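You operate a simulated robot arm through the tools that you are given. There is no shell and no other tool. Be economical: measure what you need, move in short steps, check, and stop when the job is done.

Carry out the task below with a simulated robot arm. There is one attempt and no reset: what you move stays moved.

JOB
Clamp the copper block in the vise, rub its tarnish off with the beige pad, then open the vise.
Fine: put the pad back where it lay; leave the block in the vise and the brass block alone.
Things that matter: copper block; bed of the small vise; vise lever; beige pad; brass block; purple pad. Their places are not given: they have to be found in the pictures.

It is judged by the outcome, as a careful person would: the job done as asked, and still so three seconds after it is handed in. It fails if anything else is knocked over, pushed out of place, dropped, spilled or broken.

ROBOT AND FRAMES
A 7-joint arm with a two-finger parallel gripper, fixed in place. Base frame: the origin is at the foot of the arm, x ahead of it, y to its left, z up; the work surface is at about z = 0. Readings come in mm, degrees, newtons and seconds.
With the tool pointing down near the work surface it reaches from about 220 to 580 mm from the base axis. Its first joint turns from -66.0 to 66.0 degrees. Payload 2.5 kg.
The tool frame sits at the grasp point between the pads (the TCP): z along the fingers, y along the line on which they close. The tips reach 23 mm beyond it. Largest opening 94 mm; finger width 38, thickness 10; the body of the gripper, 54 by 96 mm, starts 39 mm behind the TCP.
Orientation is told as [roll, pitch, yaw] about the base's x, y, z axes, in that order, counted from this pose: with the fingers straight down and closing along the base's y, the tool's x points along the base's -x, its y along +y and its z along -z.

CONTROLS
- The arm moves only by the tool move_arm. Its argument "steps" is a list of rows, each an object (a shift or turn left out is 0, a gripper value left out holds the last) with "rot": the turn, a rotation vector about the tool's x, y, z in degrees, a list of three; "xyz": the shift along the tool's x, y, z in mm, a list of three; "grip": the opening, from 0 (shut) to 1 (fully open). In form: [{"rot": [ax, ay, az], "xyz": [dx, dy, dz], "grip": grip}, ...]. A call has 1 to 20 rows; each row shifts and turns the commanded pose from where the row before left it, along the tool's axes as they then stand. Rows are played at 5 a second. More than 50 mm and 8.6 degrees between two rows, or a gripper value outside its range, and nothing of the call is played. Where a pose cannot be reached the arm comes as near as it can. A force on the tool above 40 N (or 10 N above the force at the start of the call, whichever is more), or a blocked arm, ends the call early, and 0.2 s more pass. The fingers move at their own pace (about 108 mm/s each) and stop on an object; they squeeze with about 45 N. The grip force told is the motor's: it shows also when the fingers shut on nothing. Time passes only in rows, and 0.2 s behind the last, so rows that do not move let the fingers close. The reply holds the time, the measured pose of the TCP, the force on the tool along the base axes, the opening and the grip force, in the units named above and with some noise.
- Cameras (640 x 400 px; columns grow to the right, rows downward): "scene" is fixed at [131.8, -408.9, 569.8]; the picture's right is [0.76, -0.65, 0.00], its down [-0.27, -0.31, -0.91] and it looks along [0.59, 0.69, -0.41] (base axes); focal length 336 px, centre (320, 200). "wrist" rides on the gripper at [86, 16, -74] in the tool frame; the picture's right is [-0.18, 0.98, 0.00], its down [-0.58, -0.11, -0.81] and it looks along [-0.79, -0.15, 0.59] (tool axes); focal length 243 px, centre (320, 200).
- get_image(camera): a new picture of that camera. It takes no simulated time.
- probe_pixels(camera, pixels): there is no depth. For up to 12 entries [column, row, z] of the newest picture of that camera ("zoom" is the newest enlarged one), the place [x, y] in the base frame at which the ray of that pixel passes the height z, good to about 2 mm, but the place of the scene camera against the robot may be out by one fixed shift of up to 12 mm in any direction. It takes no simulated time.
- close_up(camera, box): a new picture of the part [left, top, right, bottom] of that camera's present view, enlarged. It takes no simulated time.
- job_done(): hands the job in; it is judged then, once.

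Work in short steps. Measure before you move; look again where a grasp or a placing could have gone wrong, and mend it. You have 80 turns and 34 pictures in all, those below and enlarged ones among them. Open the gripper and draw the arm clear of the work before you hand the job in, unless the task says otherwise; then end with one line.

The tools are called after "Request:" as a command line: name --argument value ..., lists and objects as JSON in quotes. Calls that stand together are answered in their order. move_arm: Moves the arm, as the interface text tells. Its arguments: {"type":"object","properties":{"steps":{"type":"array","items":{"type":"object","properties":{"rot":{"type":"array","items":{"type":"number"}},"xyz":{"type":"array","items":{"type":"number"}},"grip":{"type":"number"}}}}},"required":["steps"]} The other tools are called the same way: get_image (camera) takes a picture; probe_pixels (camera, pixels) gives the place at which the rays of pixels pass given heights; close_up (camera, box) takes an enlarged picture of a part of a camera's view; job_done () hands the job in.

At the start:

```text
t: 0.0
tool_pos: [304.9, 52.9, 418.3]
ee_rot: [0.1, -0.1, 0.0]
wrist_force: [0.2, -0.1, -0.2]
finger_gap: 94.0
grip_force: 0.0
```

scene: 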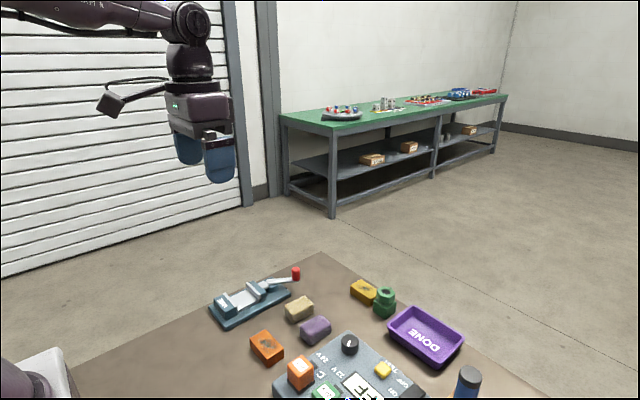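
wrist: 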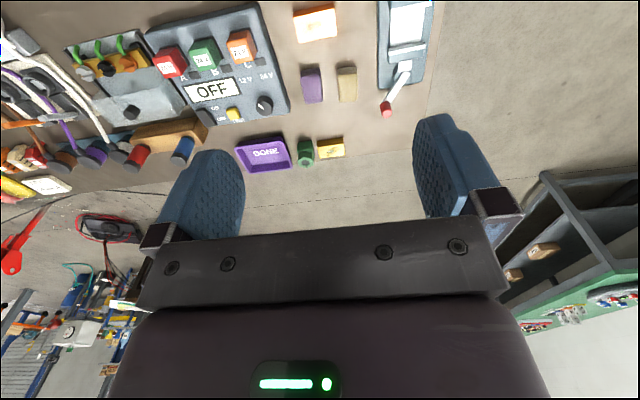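

The scene picture shows the vise near (250,303), an orange block at (267,347), the beige pad at (299,309), the purple pad at (315,330), and the brass block at (363,290). I'll enlarge both views.

Request:
close_up --camera "scene" --box '[190, 240, 420, 384]'

Request:
close_up --camera "wrist" --box '[220, 0, 476, 160]'

```text
2.78 times, centred on (305, 312) of scene
```

zoom: 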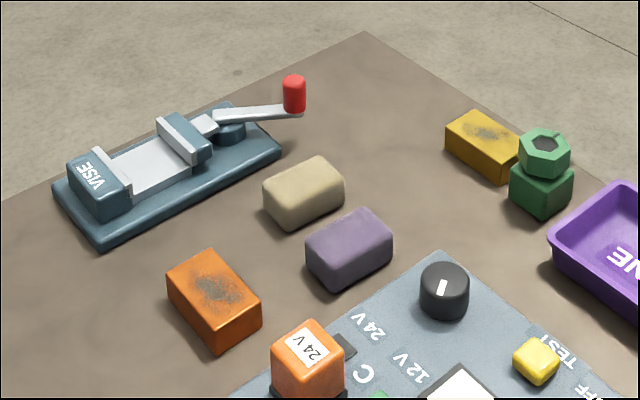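

```text
2.50 times, centred on (348, 80) of wrist
```

zoom: 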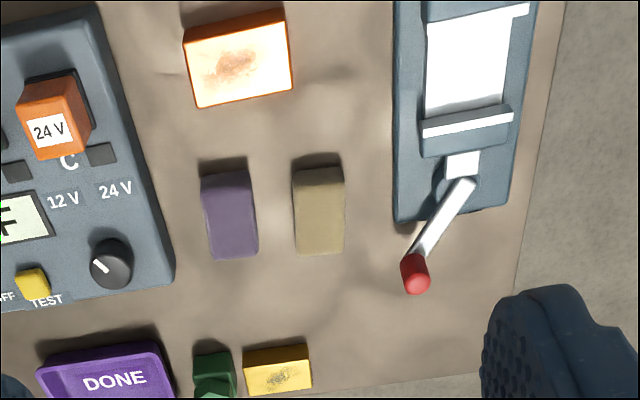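

I'll probe the key features in the enlarged wrist view at plausible heights.

Request:
probe_pixels --camera "zoom" --pixels '[[184, 42, 25], [282, 10, 25], [290, 87, 25], [198, 108, 25], [184, 42, 0], [290, 87, 0], [198, 108, 0], [293, 170, 20], [342, 167, 20], [345, 253, 0], [297, 254, 0], [415, 275, 40]]'

Request:
probe_pixels --camera "zoom" --pixels '[[393, 222, 0], [508, 207, 0], [428, 108, 20], [505, 100, 20], [422, 132, 35], [513, 115, 35], [420, 155, 35], [508, 142, 35], [465, 185, 40], [410, 290, 40], [447, 165, 25], [480, 160, 25]]'

Request:
probe_pixels --camera "scene" --pixels '[[267, 347, 0], [267, 347, 25], [299, 309, 0], [299, 309, 20], [296, 267, 40], [296, 280, 40]]'

```text
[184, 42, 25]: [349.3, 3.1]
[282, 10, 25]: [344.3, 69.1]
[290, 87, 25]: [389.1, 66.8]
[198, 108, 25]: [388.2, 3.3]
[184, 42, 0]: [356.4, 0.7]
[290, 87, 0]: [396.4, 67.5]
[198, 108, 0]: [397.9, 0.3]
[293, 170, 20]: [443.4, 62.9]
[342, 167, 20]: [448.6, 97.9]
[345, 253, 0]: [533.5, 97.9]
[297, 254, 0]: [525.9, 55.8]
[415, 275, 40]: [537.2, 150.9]
```

```text
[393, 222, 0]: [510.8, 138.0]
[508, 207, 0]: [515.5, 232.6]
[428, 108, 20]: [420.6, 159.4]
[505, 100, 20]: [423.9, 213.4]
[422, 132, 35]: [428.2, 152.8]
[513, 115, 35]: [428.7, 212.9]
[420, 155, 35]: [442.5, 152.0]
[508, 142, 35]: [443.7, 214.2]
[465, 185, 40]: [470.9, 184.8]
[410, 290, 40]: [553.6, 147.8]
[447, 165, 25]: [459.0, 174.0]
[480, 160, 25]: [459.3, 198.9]
```

```text
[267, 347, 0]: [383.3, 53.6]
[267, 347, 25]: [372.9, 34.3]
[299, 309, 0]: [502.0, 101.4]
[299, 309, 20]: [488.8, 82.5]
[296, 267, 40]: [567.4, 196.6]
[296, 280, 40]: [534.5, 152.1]
```

I want a more downward view of the work area, so I'll move forward and down a little while high above everything, then tilt the wrist camera toward straight down.

Request:
move_arm --steps '[{"xyz": [-20, 10, 15]}, {"xyz": [-20, 10, 15]}, {"xyz": [-20, 10, 15]}, {"xyz": [-20, 10, 15]}, {"xyz": [-20, 10, 15]}, {"rot": [0, 8, 0]}, {"rot": [0, 8, 0]}, {"rot": [0, 8, 0]}, {"rot": [0, 8, 0]}, {}]'

Request:
get_image --camera "wrist"

```text
t: 2.2
tool_pos: [407.4, 103.6, 341.5]
ee_rot: [-0.1, 32.0, 0.1]
wrist_force: [0.2, 0.8, 0.4]
finger_gap: 93.8
grip_force: 0.1
```

```text
29 pictures are left
```

wrist: 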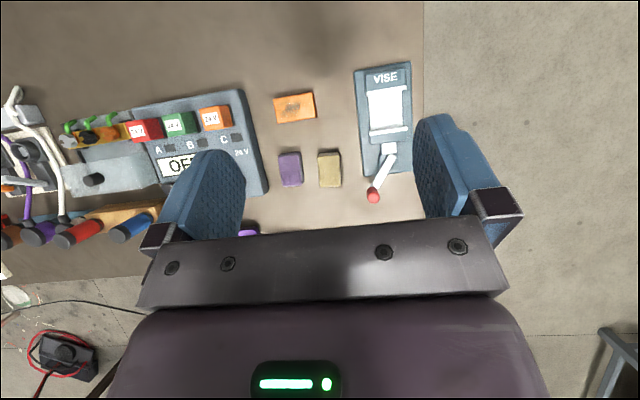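

The whole work area is visible now: the vise at (384,118), copper at (295,107), the pads at (290,169) and (329,169). I'll enlarge it.

Request:
close_up --camera "wrist" --box '[256, 50, 448, 210]'

```text
2.50 times, centred on (352, 130) of wrist
```

zoom: 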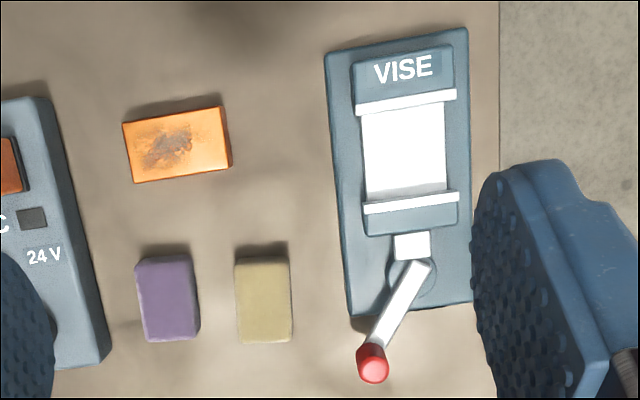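

Request:
probe_pixels --camera "zoom" --pixels '[[122, 122, 25], [221, 105, 25], [231, 165, 25], [134, 183, 25], [122, 122, 35], [221, 105, 35], [231, 165, 35], [134, 183, 35], [235, 263, 20], [289, 258, 20], [293, 341, 20], [240, 343, 20]]'

Request:
probe_pixels --camera "zoom" --pixels '[[358, 115, 35], [457, 101, 35], [362, 212, 35], [459, 200, 35], [365, 236, 35], [456, 224, 35], [368, 198, 20], [447, 188, 20], [420, 265, 40], [372, 362, 50], [325, 52, 5], [472, 302, 5]]'

Request:
probe_pixels --camera "scene" --pixels '[[265.5, 330, 30], [250.5, 341.5, 30], [266.5, 357.5, 30], [284.5, 347, 30], [268, 366.5, 0], [284, 358, 0], [295, 268, 50], [295, 280, 30], [219, 294, 35], [284, 310, 20]]'

```text
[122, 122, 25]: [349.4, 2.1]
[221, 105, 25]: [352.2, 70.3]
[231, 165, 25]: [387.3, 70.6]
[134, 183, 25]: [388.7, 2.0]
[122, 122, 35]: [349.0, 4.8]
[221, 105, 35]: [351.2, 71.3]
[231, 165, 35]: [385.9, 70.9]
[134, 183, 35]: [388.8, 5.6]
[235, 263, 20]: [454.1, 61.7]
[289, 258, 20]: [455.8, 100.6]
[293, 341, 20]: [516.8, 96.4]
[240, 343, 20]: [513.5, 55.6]
```

```text
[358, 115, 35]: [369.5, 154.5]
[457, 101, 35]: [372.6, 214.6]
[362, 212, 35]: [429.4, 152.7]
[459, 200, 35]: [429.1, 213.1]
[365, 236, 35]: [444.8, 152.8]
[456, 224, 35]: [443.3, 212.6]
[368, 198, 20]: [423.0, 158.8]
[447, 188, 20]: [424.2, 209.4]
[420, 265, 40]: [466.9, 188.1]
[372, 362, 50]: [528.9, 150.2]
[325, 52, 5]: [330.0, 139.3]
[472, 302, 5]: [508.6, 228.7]
```

```text
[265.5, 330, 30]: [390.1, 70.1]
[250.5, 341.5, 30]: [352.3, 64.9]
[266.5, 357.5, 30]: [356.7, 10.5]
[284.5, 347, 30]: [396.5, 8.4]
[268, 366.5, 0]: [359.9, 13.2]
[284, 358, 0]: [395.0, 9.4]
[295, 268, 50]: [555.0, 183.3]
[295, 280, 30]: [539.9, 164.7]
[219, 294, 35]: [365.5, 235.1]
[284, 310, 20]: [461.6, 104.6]
```

Estimates: the copper block is 38 x 66 mm centred at about (369, 36), the vise jaws open along x from about 370 to 423, and they are centred on y ≈ 183. I'll level the tool and go above the copper block at z ≈ 120.

Request:
move_arm --steps '[{"rot": [0, -8, 0]}, {"rot": [0, -8, 0]}, {"rot": [0, -8, 0]}, {"rot": [0, -8, 0]}, {"xyz": [7.7, -13.4, 40], "grip": 1}, {"xyz": [7.7, -13.4, 40]}, {"xyz": [7.7, -13.4, 40]}, {"xyz": [7.7, -13.4, 40]}, {"xyz": [7.7, -13.4, 40]}, {}]'

Request:
get_image --camera "wrist"

```text
t: 4.4
tool_pos: [369.6, 38.0, 142.3]
ee_rot: [0.0, 0.0, 0.0]
wrist_force: [0.1, -0.3, 0.7]
finger_gap: 93.9
grip_force: 0.1
```

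```text
27 pictures are left
```

wrist: 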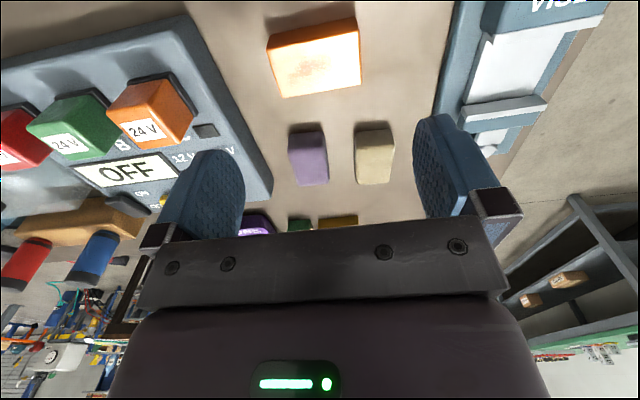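

The block's top corners are near (266,45), (355,17), (362,82), (282,98). I'll probe them, the pads, and the vise from this closer view.

Request:
probe_pixels --camera "wrist" --pixels '[[266, 45, 28], [355, 17, 28], [360, 74, 28], [361, 84, 0], [282, 98, 0], [282, 98, 28], [357, 135, 20], [392, 130, 20], [390, 184, 0], [355, 184, 0], [328, 182, 0], [326, 131, 20]]'

Request:
close_up --camera "wrist" --box '[416, 0, 640, 140]'

```text
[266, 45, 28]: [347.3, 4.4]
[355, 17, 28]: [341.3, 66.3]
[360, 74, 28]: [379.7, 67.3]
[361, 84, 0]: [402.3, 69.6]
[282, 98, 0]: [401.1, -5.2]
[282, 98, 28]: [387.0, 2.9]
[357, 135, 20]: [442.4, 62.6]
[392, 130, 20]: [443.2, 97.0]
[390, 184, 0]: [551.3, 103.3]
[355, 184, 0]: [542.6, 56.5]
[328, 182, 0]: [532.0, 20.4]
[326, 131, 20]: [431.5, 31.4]
```

```text
2.86 times, centred on (528, 70) of wrist
```

zoom: 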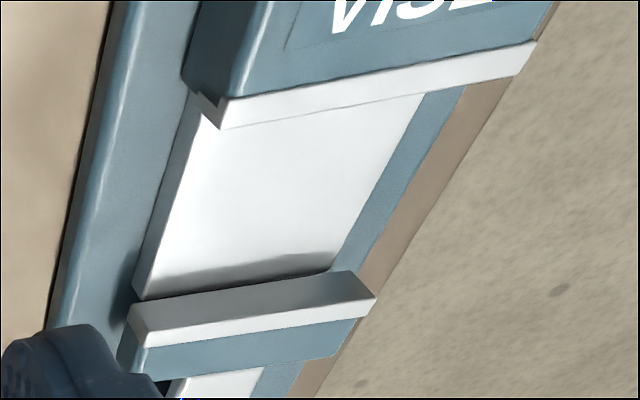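

Request:
probe_pixels --camera "zoom" --pixels '[[140, 300, 15], [140, 300, 20], [145, 333, 30], [145, 333, 35], [145, 333, 40], [374, 297, 35], [374, 297, 40], [345, 268, 20], [220, 128, 15], [220, 128, 20], [212, 110, 35], [535, 45, 35]]'

```text
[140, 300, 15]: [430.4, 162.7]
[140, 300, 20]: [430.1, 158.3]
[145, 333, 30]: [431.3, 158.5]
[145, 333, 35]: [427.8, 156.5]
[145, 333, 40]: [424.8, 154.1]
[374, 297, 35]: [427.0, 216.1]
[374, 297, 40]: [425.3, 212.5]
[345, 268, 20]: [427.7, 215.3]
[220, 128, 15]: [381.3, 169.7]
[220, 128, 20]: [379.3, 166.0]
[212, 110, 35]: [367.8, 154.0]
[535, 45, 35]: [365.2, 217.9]
```

The vise jaws appear to be at x ≈ 369 and 427, with jaw tops at about 35 and the bed at about 18. I'll descend over the copper block to z ≈ 27 and close.

Request:
move_arm --steps '[{"xyz": [1.5, -1.5, 30]}, {"xyz": [0, 0, 30]}, {"xyz": [0, 0, 30]}, {"xyz": [0, 0, 15]}, {"xyz": [0, 0, 10]}, {"grip": 0}, {}, {}]'

```text
t: 6.2
tool_pos: [367.6, 35.5, 27.5]
ee_rot: [-0.1, 0.0, 0.0]
wrist_force: [0.5, 0.5, -0.1]
finger_gap: 67.4
grip_force: 45.1
```

It is gripped at 67.4 mm, the block's length. I'll lift and carry it to above the vise at (398,184).

Request:
move_arm --steps '[{"xyz": [0, 0, -30]}, {"xyz": [0, 0, -40]}, {"xyz": [0, 0, -30]}, {"xyz": [-7.5, 37, 0]}, {"xyz": [-7.5, 37, 0]}, {"xyz": [-7.5, 37, 0]}, {"xyz": [-7.7, 37, 0]}, {}, {}]'

Request:
close_up --camera "scene" --box '[170, 200, 330, 340]'

Request:
get_image --camera "wrist"

```text
t: 8.2
tool_pos: [395.1, 184.7, 128.3]
ee_rot: [0.1, 0.0, 0.0]
wrist_force: [1.2, 0.4, -2.6]
finger_gap: 67.6
grip_force: 44.9
```

```text
2.86 times, centred on (250, 270) of scene
```

zoom: 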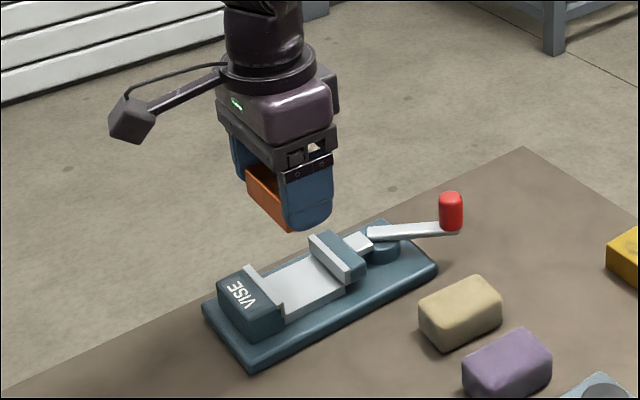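

```text
24 pictures are left
```

wrist: 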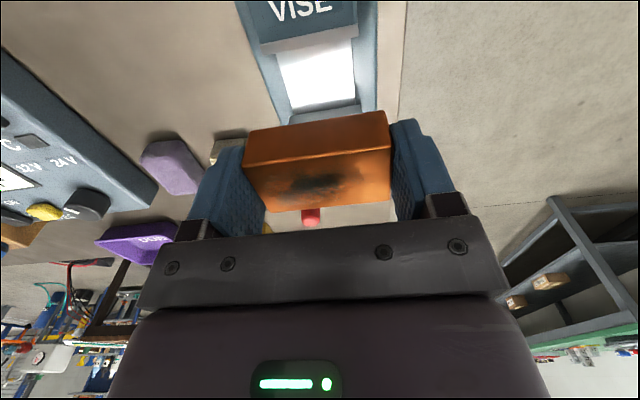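

Held squarely, tarnish up. I'll probe the block's edges to find its offset in the hand, and probe the vise opening again.

Request:
probe_pixels --camera "wrist" --pixels '[[243, 166, 128], [390, 148, 128], [243, 166, 132], [390, 148, 132], [248, 130, 100], [388, 111, 100], [268, 207, 128], [392, 199, 128], [272, 52, 35], [358, 38, 35], [290, 113, 18], [356, 98, 18]]'

```text
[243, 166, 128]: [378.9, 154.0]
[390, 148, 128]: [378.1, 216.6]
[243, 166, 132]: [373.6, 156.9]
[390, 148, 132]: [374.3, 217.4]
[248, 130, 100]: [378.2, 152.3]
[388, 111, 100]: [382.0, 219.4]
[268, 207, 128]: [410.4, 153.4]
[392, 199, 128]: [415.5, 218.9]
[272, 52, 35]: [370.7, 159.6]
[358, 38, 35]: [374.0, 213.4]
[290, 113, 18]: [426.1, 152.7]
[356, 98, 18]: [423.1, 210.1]
```

The block spans x ≈ 378–415 and the jaw gap x ≈ 371–425, so it's nearly centred. I'll lower to about 10 mm above the expected seat and check.

Request:
move_arm --steps '[{"xyz": [-1, -0.5, 25]}, {"xyz": [0, 0, 25]}, {"xyz": [0, 0, 15]}, {"xyz": [0, 0, 8]}, {}]'

Request:
close_up --camera "scene" --box '[190, 240, 310, 340]'

```text
t: 9.4
tool_pos: [399.2, 183.3, 55.4]
ee_rot: [0.0, 0.0, -0.1]
wrist_force: [0.5, 0.9, -2.2]
finger_gap: 67.6
grip_force: 45.0
```

```text
4.00 times, centred on (250, 290) of scene
```

zoom: 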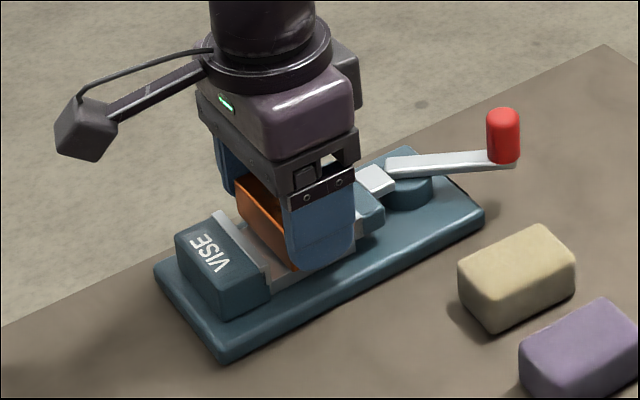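

No contact so far, and the block is between the jaws. I'll continue down in small steps until it seats.

Request:
move_arm --steps '[{"xyz": [1, 0, 3]}, {"xyz": [0, 0, 2]}, {"xyz": [0, 0, 2]}, {}]'

```text
t: 10.4
tool_pos: [398.0, 183.6, 48.0]
ee_rot: [0.2, -0.3, 0.0]
wrist_force: [-4.7, -2.3, 31.7]
finger_gap: 67.9
grip_force: 45.6
```

Contact force is 32 N at z = 48, which puts the block's underside at about 20.5, consistent with the bed. I'll ease off slightly, release, retreat, and look.

Request:
move_arm --steps '[{"xyz": [0, 0, -1]}, {"grip": 1}, {}, {"xyz": [0, 0, -20]}, {"xyz": [0, 0, -40]}, {"xyz": [0, 0, -40]}, {"xyz": [30, 0, -20]}, {}]'

Request:
close_up --camera "wrist" --box '[208, 0, 480, 170]'

Request:
close_up --camera "scene" --box '[190, 240, 310, 340]'

```text
t: 12.2
tool_pos: [369.2, 182.4, 168.1]
ee_rot: [-0.1, 0.0, 0.0]
wrist_force: [-0.3, 0.3, -0.9]
finger_gap: 93.8
grip_force: 0.0
```

```text
2.35 times, centred on (344, 85) of wrist
```

zoom: 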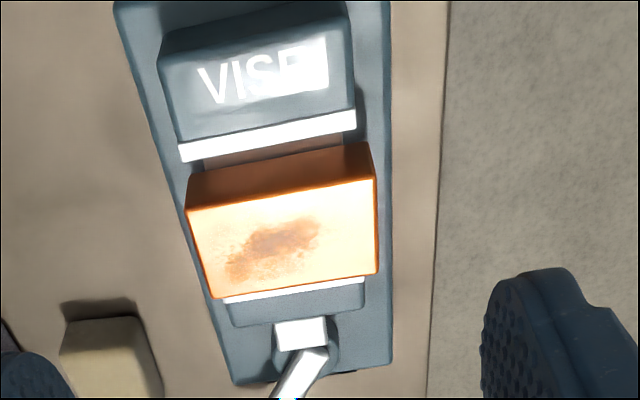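

```text
4.00 times, centred on (250, 290) of scene
```

zoom: 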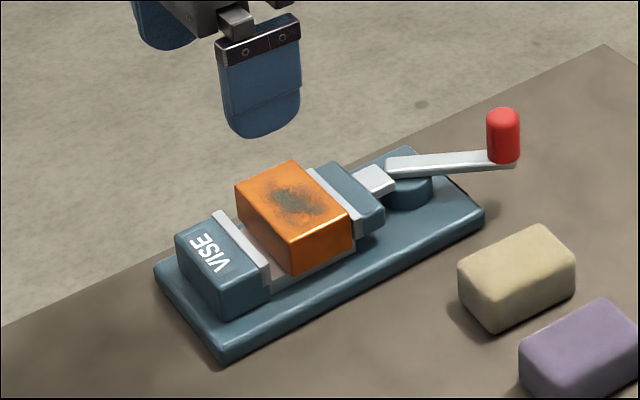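

The block sits level between the jaws. Next I'll measure the lever knob by moving so it falls in the middle of the wrist view.

Request:
move_arm --steps '[{"xyz": [-30, -8, 0]}, {"xyz": [-30, -8, 0]}, {"xyz": [-30, -8, 0]}, {"xyz": [0, -8, 0]}, {}]'

Request:
close_up --camera "wrist" --box '[208, 0, 480, 170]'

```text
t: 13.4
tool_pos: [457.6, 151.9, 167.3]
ee_rot: [0.0, 0.1, 0.0]
wrist_force: [0.2, 0.2, 0.0]
finger_gap: 93.9
grip_force: 0.0
```

```text
2.35 times, centred on (344, 85) of wrist
```

zoom: 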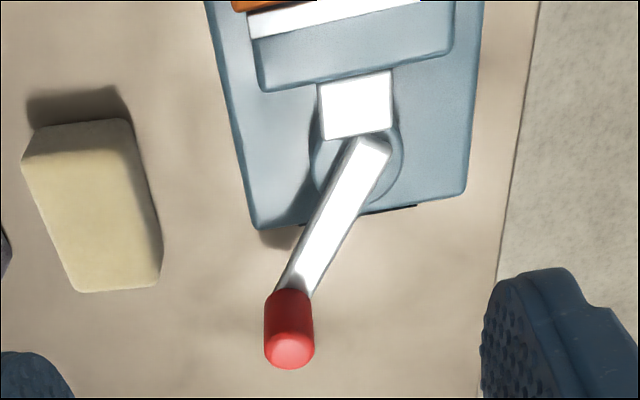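

Request:
probe_pixels --camera "zoom" --pixels '[[290, 292, 25], [290, 292, 30], [290, 352, 50], [290, 352, 55], [290, 352, 60], [265, 330, 45], [314, 330, 45], [357, 165, 15], [357, 165, 22], [375, 145, 28], [327, 220, 28], [297, 290, 28]]'

Request:
probe_pixels --camera "zoom" --pixels '[[24, 160, 28], [136, 148, 28], [162, 282, 28], [78, 291, 28], [24, 160, 22], [136, 148, 22], [162, 282, 22], [78, 291, 22], [35, 127, 0], [128, 118, 0], [5, 235, 22], [8, 235, 10]]'

```text
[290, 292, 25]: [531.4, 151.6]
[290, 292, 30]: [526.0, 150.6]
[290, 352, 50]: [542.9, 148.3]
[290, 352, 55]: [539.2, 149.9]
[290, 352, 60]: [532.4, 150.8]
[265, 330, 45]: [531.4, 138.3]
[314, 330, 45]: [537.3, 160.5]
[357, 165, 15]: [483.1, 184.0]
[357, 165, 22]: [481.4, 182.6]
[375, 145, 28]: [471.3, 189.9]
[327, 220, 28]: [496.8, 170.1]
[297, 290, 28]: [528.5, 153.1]
```

```text
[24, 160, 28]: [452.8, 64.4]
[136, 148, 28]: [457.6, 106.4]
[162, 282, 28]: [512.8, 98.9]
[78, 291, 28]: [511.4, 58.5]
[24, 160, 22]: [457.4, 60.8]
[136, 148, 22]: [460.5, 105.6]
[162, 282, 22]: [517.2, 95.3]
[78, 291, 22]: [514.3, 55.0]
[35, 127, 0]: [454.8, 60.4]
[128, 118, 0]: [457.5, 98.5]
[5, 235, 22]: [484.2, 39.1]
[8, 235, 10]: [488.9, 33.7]
```

The knob is at about (532,150), 20 mm in diameter, from z ≈ 30 to 58. The lever pivot is near (481,184), and the beige pad is centred at about (485,79) with its top near 26. I'll straddle the knob with a half-open gripper, close on it, and test the direction.

Request:
move_arm --steps '[{"xyz": [-35, -1, 0], "grip": 0.5}, {"xyz": [-35, -1, 0]}, {"xyz": [0, 0, 40]}, {"xyz": [0, 0, 40]}, {"xyz": [0, 0, 20]}, {"xyz": [0, 0, 9]}, {}]'

Request:
close_up --camera "scene" --box '[220, 210, 350, 320]'

```text
t: 15.0
tool_pos: [527.1, 149.6, 58.8]
ee_rot: [0.0, 0.0, 0.0]
wrist_force: [0.5, 1.1, -0.4]
finger_gap: 47.3
grip_force: 0.6
```

```text
3.64 times, centred on (285, 265) of scene
```

zoom: 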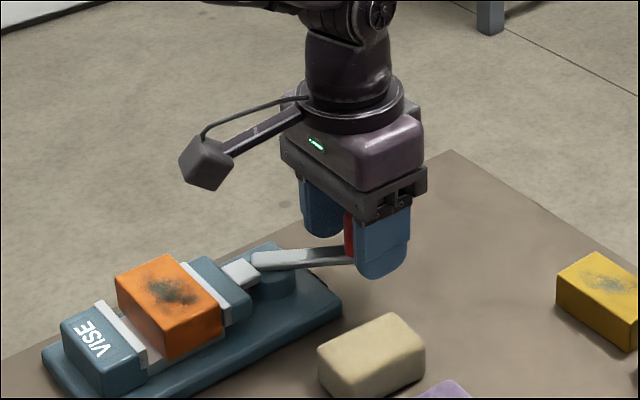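

The knob is between the fingers. I'll close on it.

Request:
move_arm --steps '[{"grip": 0}, {}, {}]'

```text
t: 15.8
tool_pos: [526.7, 149.8, 61.6]
ee_rot: [0.0, 0.0, -0.1]
wrist_force: [-4.5, -0.1, 15.5]
finger_gap: 20.0
grip_force: 45.1
```

The knob is gripped (20 mm), but there's a 15 N upward load, so a fingertip is probably touching the lever arm. I'll ease up 3 mm, then test a small swing toward +y along the tangent.

Request:
move_arm --steps '[{"xyz": [0, 0, -3]}, {}]'

Request:
move_arm --steps '[{"xyz": [-1.6, 2.5, 0]}, {"xyz": [-1.6, 2.5, 0]}, {}]'

```text
t: 16.4
tool_pos: [526.9, 148.3, 60.5]
ee_rot: [-0.1, -0.1, 0.0]
wrist_force: [13.9, 5.1, -23.9]
finger_gap: 19.9
grip_force: 44.9
```

```text
t: 17.2
tool_pos: [528.8, 154.0, 61.7]
ee_rot: [-0.1, 0.1, 0.0]
wrist_force: [-0.2, -4.0, -19.9]
finger_gap: 20.5
grip_force: 45.0
```

It moves freely toward +y. I'll continue along the arc a bit, then look at what the jaw does.

Request:
move_arm --steps '[{"xyz": [-2.6, 5.2, 1]}, {"xyz": [-2.3, 6, 0.5]}, {"xyz": [-1.7, 6.1, 0]}, {}]'

Request:
close_up --camera "scene" --box '[220, 210, 350, 320]'

```text
t: 18.2
tool_pos: [538.0, 171.8, 63.1]
ee_rot: [0.0, -0.2, 0.1]
wrist_force: [0.0, -2.7, 0.4]
finger_gap: 20.1
grip_force: 44.8
```

```text
3.64 times, centred on (285, 265) of scene
```

zoom: 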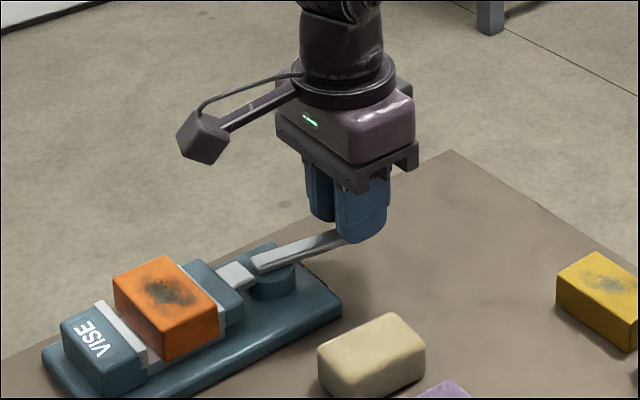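

The jaw is advancing on the block as the lever swings to +y, so this is the closing direction. I'll continue along the arc.

Request:
move_arm --steps '[{"xyz": [-0.5, 6.3, 0]}, {"xyz": [0, 6.4, 0]}, {"xyz": [0.3, 6.4, 0]}, {"xyz": [1, 6.3, 0]}, {}]'

```text
t: 19.4
tool_pos: [536.7, 197.0, 62.6]
ee_rot: [0.0, -0.1, -0.1]
wrist_force: [3.1, -6.8, 7.6]
finger_gap: 20.3
grip_force: 45.3
```

Forces are still low. Continuing the swing.

Request:
move_arm --steps '[{"xyz": [1.7, 6.1, 0]}, {"xyz": [2.3, 5.9, 0]}, {"xyz": [2.9, 5.6, 0]}, {"xyz": [3.5, 5.3, 0]}, {}]'

Request:
close_up --camera "scene" --box '[220, 210, 350, 320]'

```text
t: 20.6
tool_pos: [527.3, 217.6, 62.4]
ee_rot: [-0.1, -0.4, -0.1]
wrist_force: [20.0, -13.3, 7.2]
finger_gap: 20.0
grip_force: 45.5
```

```text
3.64 times, centred on (285, 265) of scene
```

zoom: 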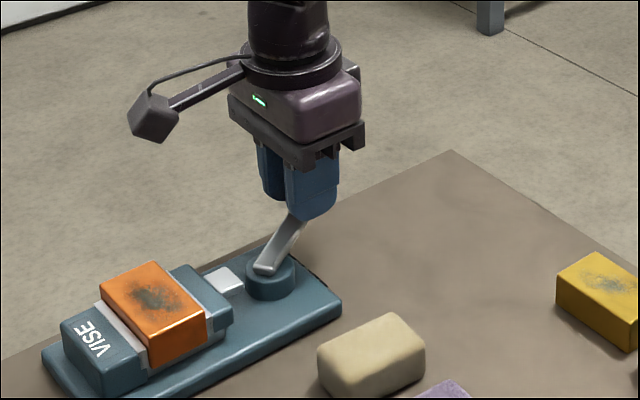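

The block is nearly against the fixed jaw. The circle fit gives centre (486,184) and radius ≈ 53 in TCP terms, so I was commanding slightly too far inward. I'll continue in small steps with that correction until resistance rises.

Request:
move_arm --steps '[{"xyz": [0.5, 4, 0]}, {"xyz": [3.5, 3.1, 0]}, {"xyz": [3.6, 2.8, 0]}, {}]'

```text
t: 21.2
tool_pos: [526.2, 216.7, 61.1]
ee_rot: [-0.7, -0.4, -0.6]
wrist_force: [-0.6, -5.3, 1.3]
finger_gap: 20.4
grip_force: 45.1
stopped in row 3: the force on the tool passed its limit (the readings are from after the stop); the commanded pose is now the measured one
```

Motion stopped at the force limit at (526,217). I'll check whether the block is clamped or the lever has reached its stop.

Request:
close_up --camera "scene" --box '[195, 240, 305, 330]'

Request:
get_image --camera "wrist"

```text
4.44 times, centred on (250, 285) of scene
```

zoom: 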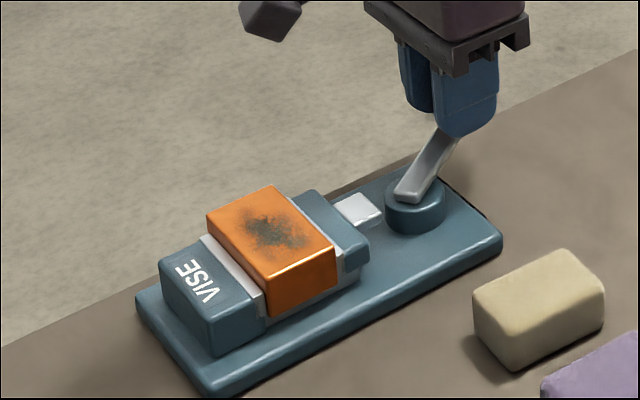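

```text
15 pictures are left
```

wrist: 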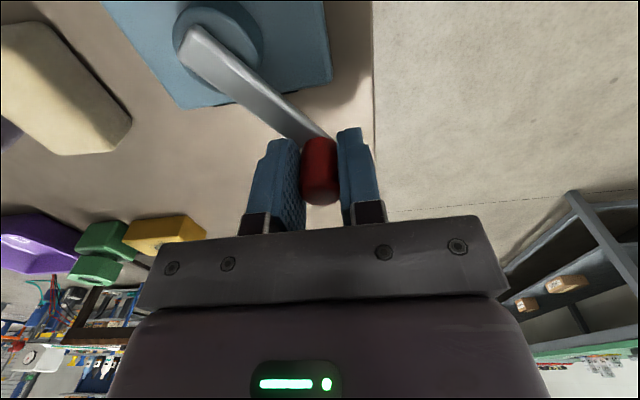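

The block is touching both jaws and the lever is at its end. I'll release the knob, go up, and move to above the beige pad at (485,79).

Request:
move_arm --steps '[{"grip": 0.5}, {}, {"xyz": [0, 0, -30]}, {"xyz": [0, 0, -40]}, {"xyz": [0, 0, -10]}, {"xyz": [20, -40, 0]}, {"xyz": [21, -45, 0]}, {"xyz": [0, -50, 0], "grip": 0.62}, {"rot": [0.7, 0.4, 0.6]}, {}]'

Request:
get_image --camera "wrist"

Request:
close_up --camera "scene" --box '[195, 230, 355, 355]'

```text
t: 23.4
tool_pos: [485.4, 83.2, 143.7]
ee_rot: [-1.3, -0.1, -1.1]
wrist_force: [-0.4, -0.6, 0.0]
finger_gap: 58.2
grip_force: 0.0
```

```text
14 pictures are left
```

wrist: 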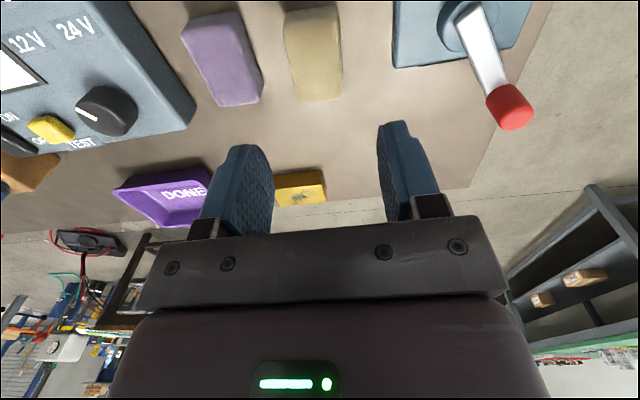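

```text
3.20 times, centred on (275, 292) of scene
```

zoom: 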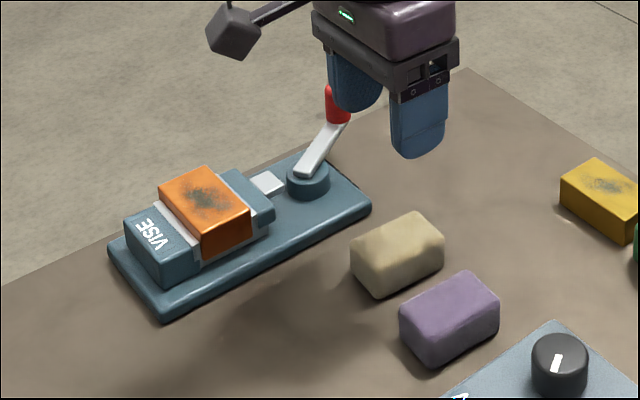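

The vise holds with the lever staying put. My tilt correction had the wrong sign, so I'll fix that. I'll also probe the pad's corners at (284,10), (338,5), (295,101), (340,96) and the purple pad's near edge.

Request:
move_arm --steps '[{"rot": [-1.3, 0.1, -1.1]}, {}]'

Request:
probe_pixels --camera "wrist" --pixels '[[285, 40, 13], [342, 40, 13], [283, 10, 26], [338, 5, 26], [295, 101, 0], [342, 95, 0], [295, 101, 10], [342, 95, 10], [262, 80, 13], [240, 12, 26], [220, 106, 0], [262, 100, 0]]'

```text
t: 24.0
tool_pos: [483.7, 83.2, 142.9]
ee_rot: [0.1, -0.1, -0.1]
wrist_force: [-1.0, 0.3, 0.7]
finger_gap: 58.5
grip_force: 0.2
```

```text
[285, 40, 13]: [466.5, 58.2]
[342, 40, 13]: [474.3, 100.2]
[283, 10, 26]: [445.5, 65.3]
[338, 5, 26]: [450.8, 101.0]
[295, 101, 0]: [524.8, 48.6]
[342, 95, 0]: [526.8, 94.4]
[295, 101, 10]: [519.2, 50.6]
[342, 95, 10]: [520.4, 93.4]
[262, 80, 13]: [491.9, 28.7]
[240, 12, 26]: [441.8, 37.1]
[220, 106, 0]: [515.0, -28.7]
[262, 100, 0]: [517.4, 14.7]
```

The pad is turned about -6° and centred near (485,78). I'll align to it, then descend to z ≈ 31 so the tips stay about 8 mm above the table.

Request:
move_arm --steps '[{"xyz": [-1.3, -5, 0]}, {"rot": [0, 0, 6]}, {"xyz": [0, 0, 40]}, {"xyz": [0, 0, 40]}, {}]'

Request:
close_up --camera "scene" --box '[245, 230, 375, 350]'

```text
t: 25.2
tool_pos: [485.3, 79.1, 62.8]
ee_rot: [-0.1, 0.0, -6.1]
wrist_force: [0.1, 0.8, -0.2]
finger_gap: 58.2
grip_force: 0.1
```

```text
3.33 times, centred on (310, 290) of scene
```

zoom: 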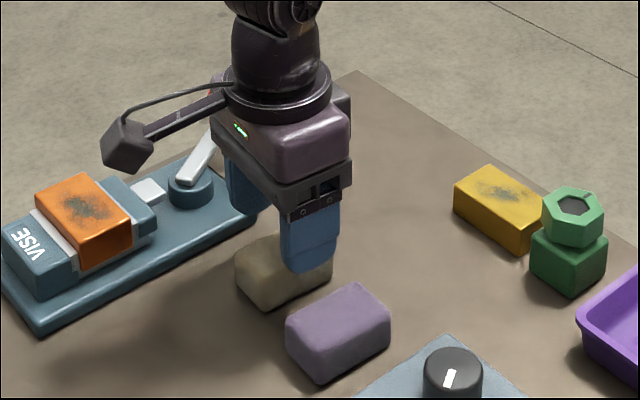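

The alignment looks right, with the near finger headed into the gap beside the purple pad. I'll descend and close.

Request:
move_arm --steps '[{"xyz": [0, 0, 16]}, {"xyz": [0, 0, 16]}, {}, {"grip": 0}, {}, {}]'

```text
t: 26.6
tool_pos: [484.5, 79.4, 30.8]
ee_rot: [0.0, -0.1, -5.9]
wrist_force: [0.2, -0.2, 1.3]
finger_gap: 39.0
grip_force: 44.8
```

The beige pad is gripped (39 mm). Its return pose is (484.5, 79.4, 30.8), yaw -6°. I'll lift it, level the yaw, and carry it to above the clamped block at about (389,184).

Request:
move_arm --steps '[{"xyz": [0, 0, -30]}, {"xyz": [0, 0, -40]}, {"xyz": [0, 0, -40]}, {"rot": [0, 0, -6]}, {"xyz": [24, 26, 0]}, {"xyz": [24, 26, 0]}, {"xyz": [24, 26, 0]}, {"xyz": [23.5, 26, 0]}, {}, {}]'

Request:
get_image --camera "wrist"

```text
t: 28.8
tool_pos: [391.6, 183.7, 141.5]
ee_rot: [0.0, 0.1, 0.0]
wrist_force: [0.2, 0.0, -0.1]
finger_gap: 39.0
grip_force: 44.8
```

```text
11 pictures are left
```

wrist: 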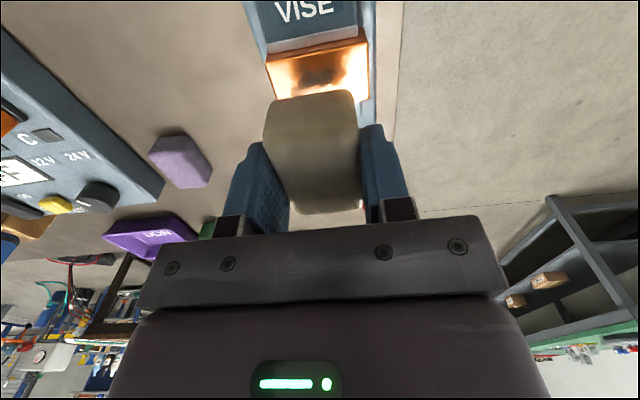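

The block is visible ahead of the pad, with tarnish around (320,75). I'll probe its place.

Request:
probe_pixels --camera "wrist" --pixels '[[268, 62, 48], [368, 40, 48], [297, 80, 48], [340, 72, 48], [320, 76, 48], [278, 98, 48], [366, 82, 48], [320, 66, 48], [320, 86, 48]]'

```text
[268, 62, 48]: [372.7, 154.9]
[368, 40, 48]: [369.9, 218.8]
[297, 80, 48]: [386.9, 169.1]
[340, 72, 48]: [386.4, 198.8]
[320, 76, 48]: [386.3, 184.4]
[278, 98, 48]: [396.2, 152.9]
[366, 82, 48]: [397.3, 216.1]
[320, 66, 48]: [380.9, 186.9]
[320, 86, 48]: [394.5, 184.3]
```

The tarnish is centred at about (387,185). I'll lower gently until the pad touches (expected at z ≈ 79).

Request:
move_arm --steps '[{"xyz": [3, 1, 30]}, {"xyz": [0, 0, 20]}, {"xyz": [0, 0, 6]}, {}]'

Request:
move_arm --steps '[{"xyz": [0, 0, 2]}, {"xyz": [0, 0, 2]}, {"xyz": [0, 0, 2]}, {}]'

```text
t: 29.8
tool_pos: [388.2, 183.2, 86.6]
ee_rot: [0.0, 0.0, 0.0]
wrist_force: [0.5, 0.4, -0.6]
finger_gap: 39.0
grip_force: 45.2
```

```text
t: 30.8
tool_pos: [389.1, 184.3, 78.7]
ee_rot: [-0.1, 0.0, 0.0]
wrist_force: [-8.2, -4.8, 24.9]
finger_gap: 39.0
grip_force: 45.1
```

In contact at about 25 N. I'll ease slightly and rub back and forth along the block's length.

Request:
move_arm --steps '[{"xyz": [0, 6, -0.5]}, {"xyz": [0, 7, 0]}, {"xyz": [0, 7, 0]}, {"xyz": [0, -8, 0]}, {"xyz": [0, -8, 0]}, {"xyz": [0, -8, 0]}, {"xyz": [0, -8, 0]}, {"xyz": [0, -8, 0]}, {"xyz": [0, 8, 0]}, {"xyz": [0, 8, 0]}, {"xyz": [0, 8, 0]}, {"xyz": [0, 8, 0]}, {"xyz": [0, 8, 0]}, {"xyz": [0, -10, 0]}, {"xyz": [0, -10, 0]}, {}]'

```text
t: 32.9
tool_pos: [388.4, 165.9, 80.5]
ee_rot: [-0.5, 0.2, -0.3]
wrist_force: [-3.1, -0.5, 6.7]
finger_gap: 39.2
grip_force: 45.1
stopped in row 10: the force on the tool passed its limit (the readings are from after the stop); the commanded pose is now the measured one
```

The call stopped on the force limit with the load now at 7 N. I'll continue rubbing with lighter pressure.

Request:
move_arm --steps '[{"xyz": [0, 5, 0.3], "rot": [-0.5, -0.2, -0.3]}, {"xyz": [0, 6, 0]}, {"xyz": [0, 6, 0]}, {"xyz": [0, 6, 0]}, {"xyz": [0, 6, 0]}, {"xyz": [0, 6, 0]}, {"xyz": [0, -6, 0]}, {"xyz": [0, -6, 0]}, {"xyz": [0, -6, 0]}, {"xyz": [0, -6, 0]}, {"xyz": [0, -6, 0]}, {"xyz": [0, 6, 0]}, {"xyz": [0, 6, 0]}, {"xyz": [0, 6, 0]}, {}]'

```text
t: 36.1
tool_pos: [389.6, 187.9, 79.5]
ee_rot: [-0.2, 0.0, 0.0]
wrist_force: [1.8, -6.3, 12.6]
finger_gap: 39.0
grip_force: 44.7
```

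That pass went fully. I'll lift and look at the block's top.

Request:
move_arm --steps '[{"xyz": [0, 0, -30]}, {"xyz": [0, 0, -40]}, {}]'

Request:
close_up --camera "scene" --box '[190, 220, 310, 330]'

```text
t: 36.9
tool_pos: [384.2, 188.6, 149.9]
ee_rot: [-0.1, 0.0, 0.0]
wrist_force: [-0.4, -0.2, -1.0]
finger_gap: 39.0
grip_force: 44.9
```

```text
3.64 times, centred on (250, 275) of scene
```

zoom: 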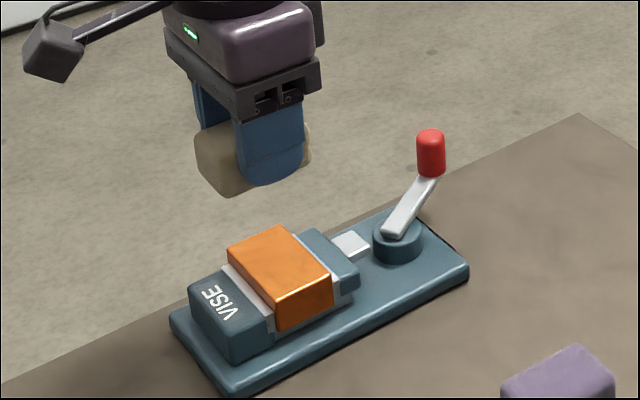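

The tarnish is gone. I'll carry the pad back above its place.

Request:
move_arm --steps '[{"xyz": [-24, -27, 0]}, {"xyz": [-24, -27, 0]}, {"xyz": [-24, -27, 0]}, {"xyz": [-24, -27, 0]}, {"rot": [0, 0, 6]}, {}, {}]'

Request:
move_arm --steps '[{}]'

```text
t: 38.5
tool_pos: [483.3, 82.2, 149.6]
ee_rot: [0.1, 0.0, -5.9]
wrist_force: [0.5, -0.1, 0.4]
finger_gap: 38.9
grip_force: 44.7
```

```text
t: 38.9
tool_pos: [483.6, 81.9, 149.2]
ee_rot: [0.0, 0.0, -6.0]
wrist_force: [-0.3, -0.5, 0.1]
finger_gap: 39.3
grip_force: 44.8
```

I'll correct by (+1, -2.6) mm and lower, with small last steps to feel for the table.

Request:
move_arm --steps '[{"xyz": [-1, -2.6, 30]}, {"xyz": [0, 0, 40]}, {"xyz": [0, 0, 30]}, {"xyz": [0, 0, 12]}, {}]'

Request:
move_arm --steps '[{"xyz": [0, 0, 3]}, {"xyz": [0, 0, 2]}, {}]'

```text
t: 40.1
tool_pos: [485.6, 79.3, 37.2]
ee_rot: [0.0, 0.1, -6.0]
wrist_force: [0.8, 0.2, -0.8]
finger_gap: 38.9
grip_force: 45.0
```

```text
t: 40.9
tool_pos: [486.4, 79.7, 32.7]
ee_rot: [0.0, 0.0, -5.9]
wrist_force: [-0.4, -0.1, -0.9]
finger_gap: 39.1
grip_force: 44.9
```

No contact yet at 32.7. I'll go down about 1.5 mm more and back 1 mm in x, then read.

Request:
move_arm --steps '[{"xyz": [1, 0, 1]}, {"xyz": [0, 0, 0.7]}, {}]'

```text
t: 41.7
tool_pos: [483.9, 78.8, 30.5]
ee_rot: [0.0, 0.0, -6.0]
wrist_force: [0.8, 0.5, -0.8]
finger_gap: 39.1
grip_force: 45.7
```

Request:
move_arm --steps '[{"xyz": [0, 0, 0.7]}, {}]'

```text
t: 42.3
tool_pos: [484.8, 79.3, 29.7]
ee_rot: [0.0, 0.0, -6.0]
wrist_force: [0.2, -0.6, 0.1]
finger_gap: 39.0
grip_force: 44.6
```

Still no load, so the pad may have shifted up a little in the grip while rubbing. I'll go a bit lower.

Request:
move_arm --steps '[{"xyz": [0, 0, 0.8]}, {"xyz": [0, 0, 0.7]}, {}]'

```text
t: 43.1
tool_pos: [484.0, 79.2, 29.7]
ee_rot: [0.0, 0.0, -6.0]
wrist_force: [-7.7, -0.2, 20.1]
finger_gap: 38.8
grip_force: 45.3
```

The pad is touching the table (20 N). I'll ease off 0.7 mm, open to the same width as before, rise, straighten, and look.

Request:
move_arm --steps '[{"xyz": [0, 0, -0.7]}, {"grip": 0.62}, {}, {"xyz": [0, 0, -30]}, {"xyz": [0, 0, -40]}, {"xyz": [0, 0, -40]}, {"rot": [0, 0, -6]}, {}]'

Request:
get_image --camera "wrist"

```text
t: 44.9
tool_pos: [485.1, 77.9, 140.7]
ee_rot: [0.0, 0.0, 0.1]
wrist_force: [-0.5, 0.5, 0.6]
finger_gap: 58.1
grip_force: 0.1
```

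```text
9 pictures are left
```

wrist: 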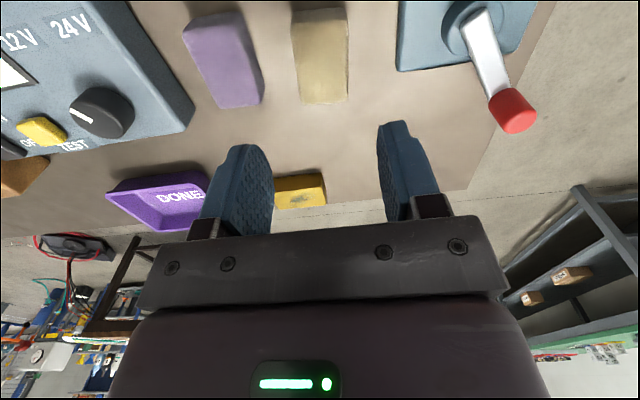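

The beige pad is back in its place. Next is the lever: I'll probe the knob, then go above it at about (526,217).

Request:
probe_pixels --camera "wrist" --pixels '[[516, 120, 58], [504, 92, 30], [511, 108, 45]]'

Request:
move_arm --steps '[{"xyz": [-10, 35, 0], "grip": 0.5}, {"xyz": [-10, 35, 0]}, {"xyz": [-10, 35, 0]}, {"xyz": [-11, 34, 0]}, {"xyz": [0, 0, 30]}, {}, {}]'

Request:
get_image --camera "wrist"

```text
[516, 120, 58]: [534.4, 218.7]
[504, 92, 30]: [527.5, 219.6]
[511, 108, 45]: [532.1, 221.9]
```

```text
t: 46.5
tool_pos: [523.4, 217.1, 109.4]
ee_rot: [0.1, 0.1, 0.1]
wrist_force: [0.4, 0.5, -0.5]
finger_gap: 46.9
grip_force: 0.1
```

```text
8 pictures are left
```

wrist: 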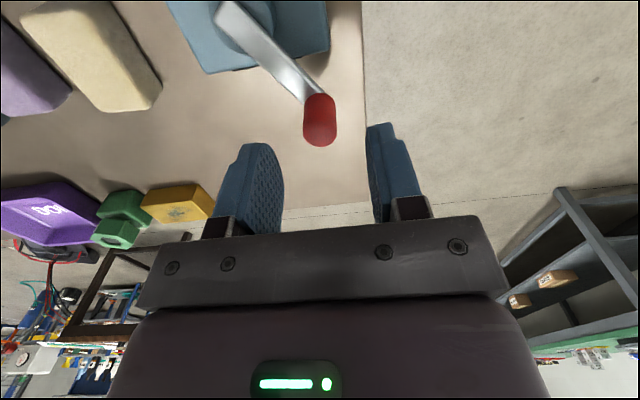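

The knob is centred between the fingers at about (531,219). I'll descend to z ≈ 63 and close.

Request:
move_arm --steps '[{"xyz": [-2, 1.5, 20]}, {"xyz": [0, 0, 20]}, {"xyz": [0, 0, 6]}, {}, {"grip": 0}, {}, {}]'

```text
t: 48.1
tool_pos: [526.3, 216.7, 62.3]
ee_rot: [-0.4, 0.2, 0.0]
wrist_force: [-5.6, -20.4, 3.6]
finger_gap: 19.8
grip_force: 44.9
```

Gripped. I'll swing the lever back along the arc in stages.

Request:
move_arm --steps '[{"xyz": [-3.7, -5.3, 0]}, {"xyz": [-3.1, -5.7, 0]}, {"xyz": [-2.4, -6, 0]}, {"xyz": [-1.6, -6.3, 0]}, {"xyz": [-0.9, -6.4, 0]}, {}]'

```text
t: 49.5
tool_pos: [537.6, 189.7, 62.4]
ee_rot: [0.1, -0.2, 0.0]
wrist_force: [10.2, 6.9, -13.1]
finger_gap: 20.1
grip_force: 45.3
```

The swing is going well. Continuing.

Request:
move_arm --steps '[{"xyz": [0, -6.5, 0.5]}, {"xyz": [0.2, -6.4, 0]}, {"xyz": [1, -6.3, 0]}, {"xyz": [2, -6.1, 0]}, {}]'

```text
t: 50.7
tool_pos: [534.2, 164.9, 63.3]
ee_rot: [0.0, 0.0, 0.0]
wrist_force: [-1.3, 4.8, 5.4]
finger_gap: 20.2
grip_force: 45.2
```

Request:
move_arm --steps '[{"xyz": [2.5, -5.7, 0]}, {"xyz": [3, -5.3, 0]}, {"xyz": [2, -3, 0]}, {}]'

Request:
close_up --camera "scene" --box '[190, 220, 330, 330]'

```text
t: 51.7
tool_pos: [528.2, 151.2, 63.1]
ee_rot: [0.0, 0.0, 0.0]
wrist_force: [3.2, 3.9, 8.5]
finger_gap: 20.6
grip_force: 45.2
```

```text
3.64 times, centred on (260, 275) of scene
```

zoom: 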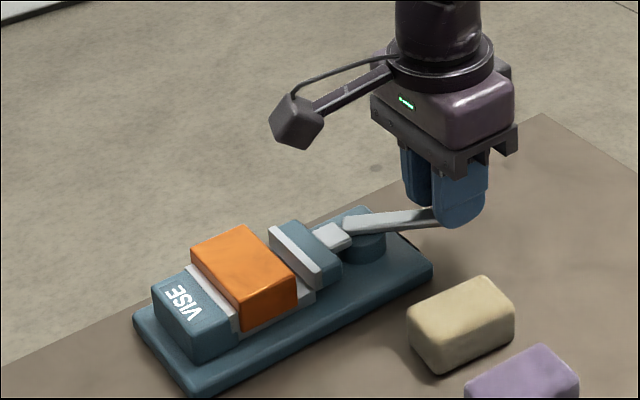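

The vise is open and the block is loose against the fixed jaw. I'll nudge the last 2 mm to the lever's original position, release, and withdraw up.

Request:
move_arm --steps '[{"xyz": [1.2, -1.6, 0]}, {}, {"grip": 0.5}, {}, {"xyz": [0, 0, -30]}, {"xyz": [0, 0, -40]}, {"xyz": [40, 0, -40]}, {"xyz": [45, 0, -40]}, {"xyz": [45, 0, -40], "grip": 1}, {"xyz": [45, -20, -40]}, {}]'

Request:
get_image --camera "wrist"

Request:
close_up --camera "scene" --box '[190, 240, 420, 384]'

```text
refused: row 7 steps farther than a row can; nothing moved
```

```text
6 pictures are left
```

wrist: 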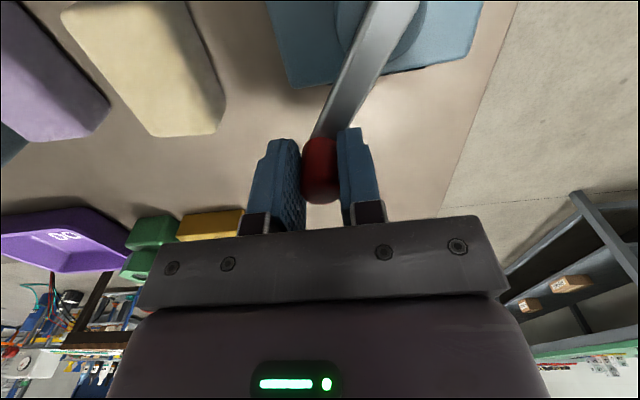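

```text
2.78 times, centred on (305, 312) of scene
```

zoom: 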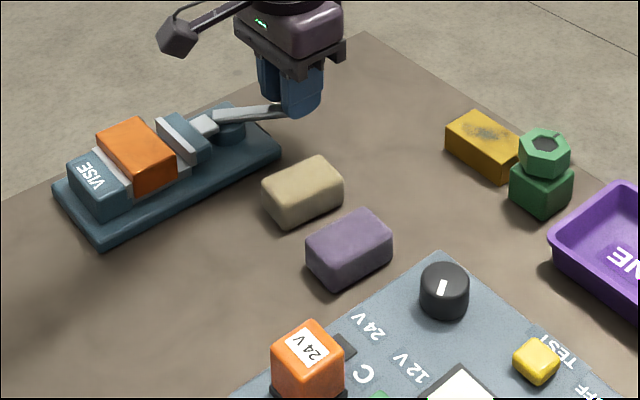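

That call was refused because a row was too long. The picture shows the pad matching its original place. I'll repeat with shorter rows.

Request:
move_arm --steps '[{"xyz": [1.2, -1.6, 0]}, {}, {"grip": 0.5}, {}, {"xyz": [0, 0, -30]}, {"xyz": [0, 0, -40]}, {"xyz": [30, 0, -30]}, {"xyz": [30, 0, -30]}, {"xyz": [30, 0, -30], "grip": 1}, {"xyz": [30, -10, -30]}, {"xyz": [30, -10, -30]}, {}]'

Request:
close_up --camera "scene" --box '[190, 240, 420, 384]'

```text
t: 54.3
tool_pos: [377.7, 126.9, 282.8]
ee_rot: [-0.1, 0.0, 0.0]
wrist_force: [0.2, -0.5, -0.1]
finger_gap: 93.8
grip_force: 0.0
```

```text
2.78 times, centred on (305, 312) of scene
```

zoom: 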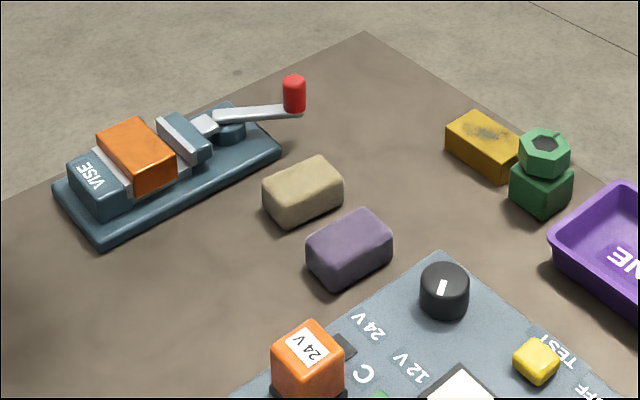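

The vise is open with the lever at its original position, the clean copper block is on the bed, and the pad is back. Everything else is untouched and the arm is clear, so I'm handing in.

Request:
job_done

```text
The job is handed in.
```

The copper block was clamped, its tarnish rubbed off with the beige pad, and the vise opened again; the clean block is still on the vise bed, the pad is back where it lay, and the brass block was not touched.
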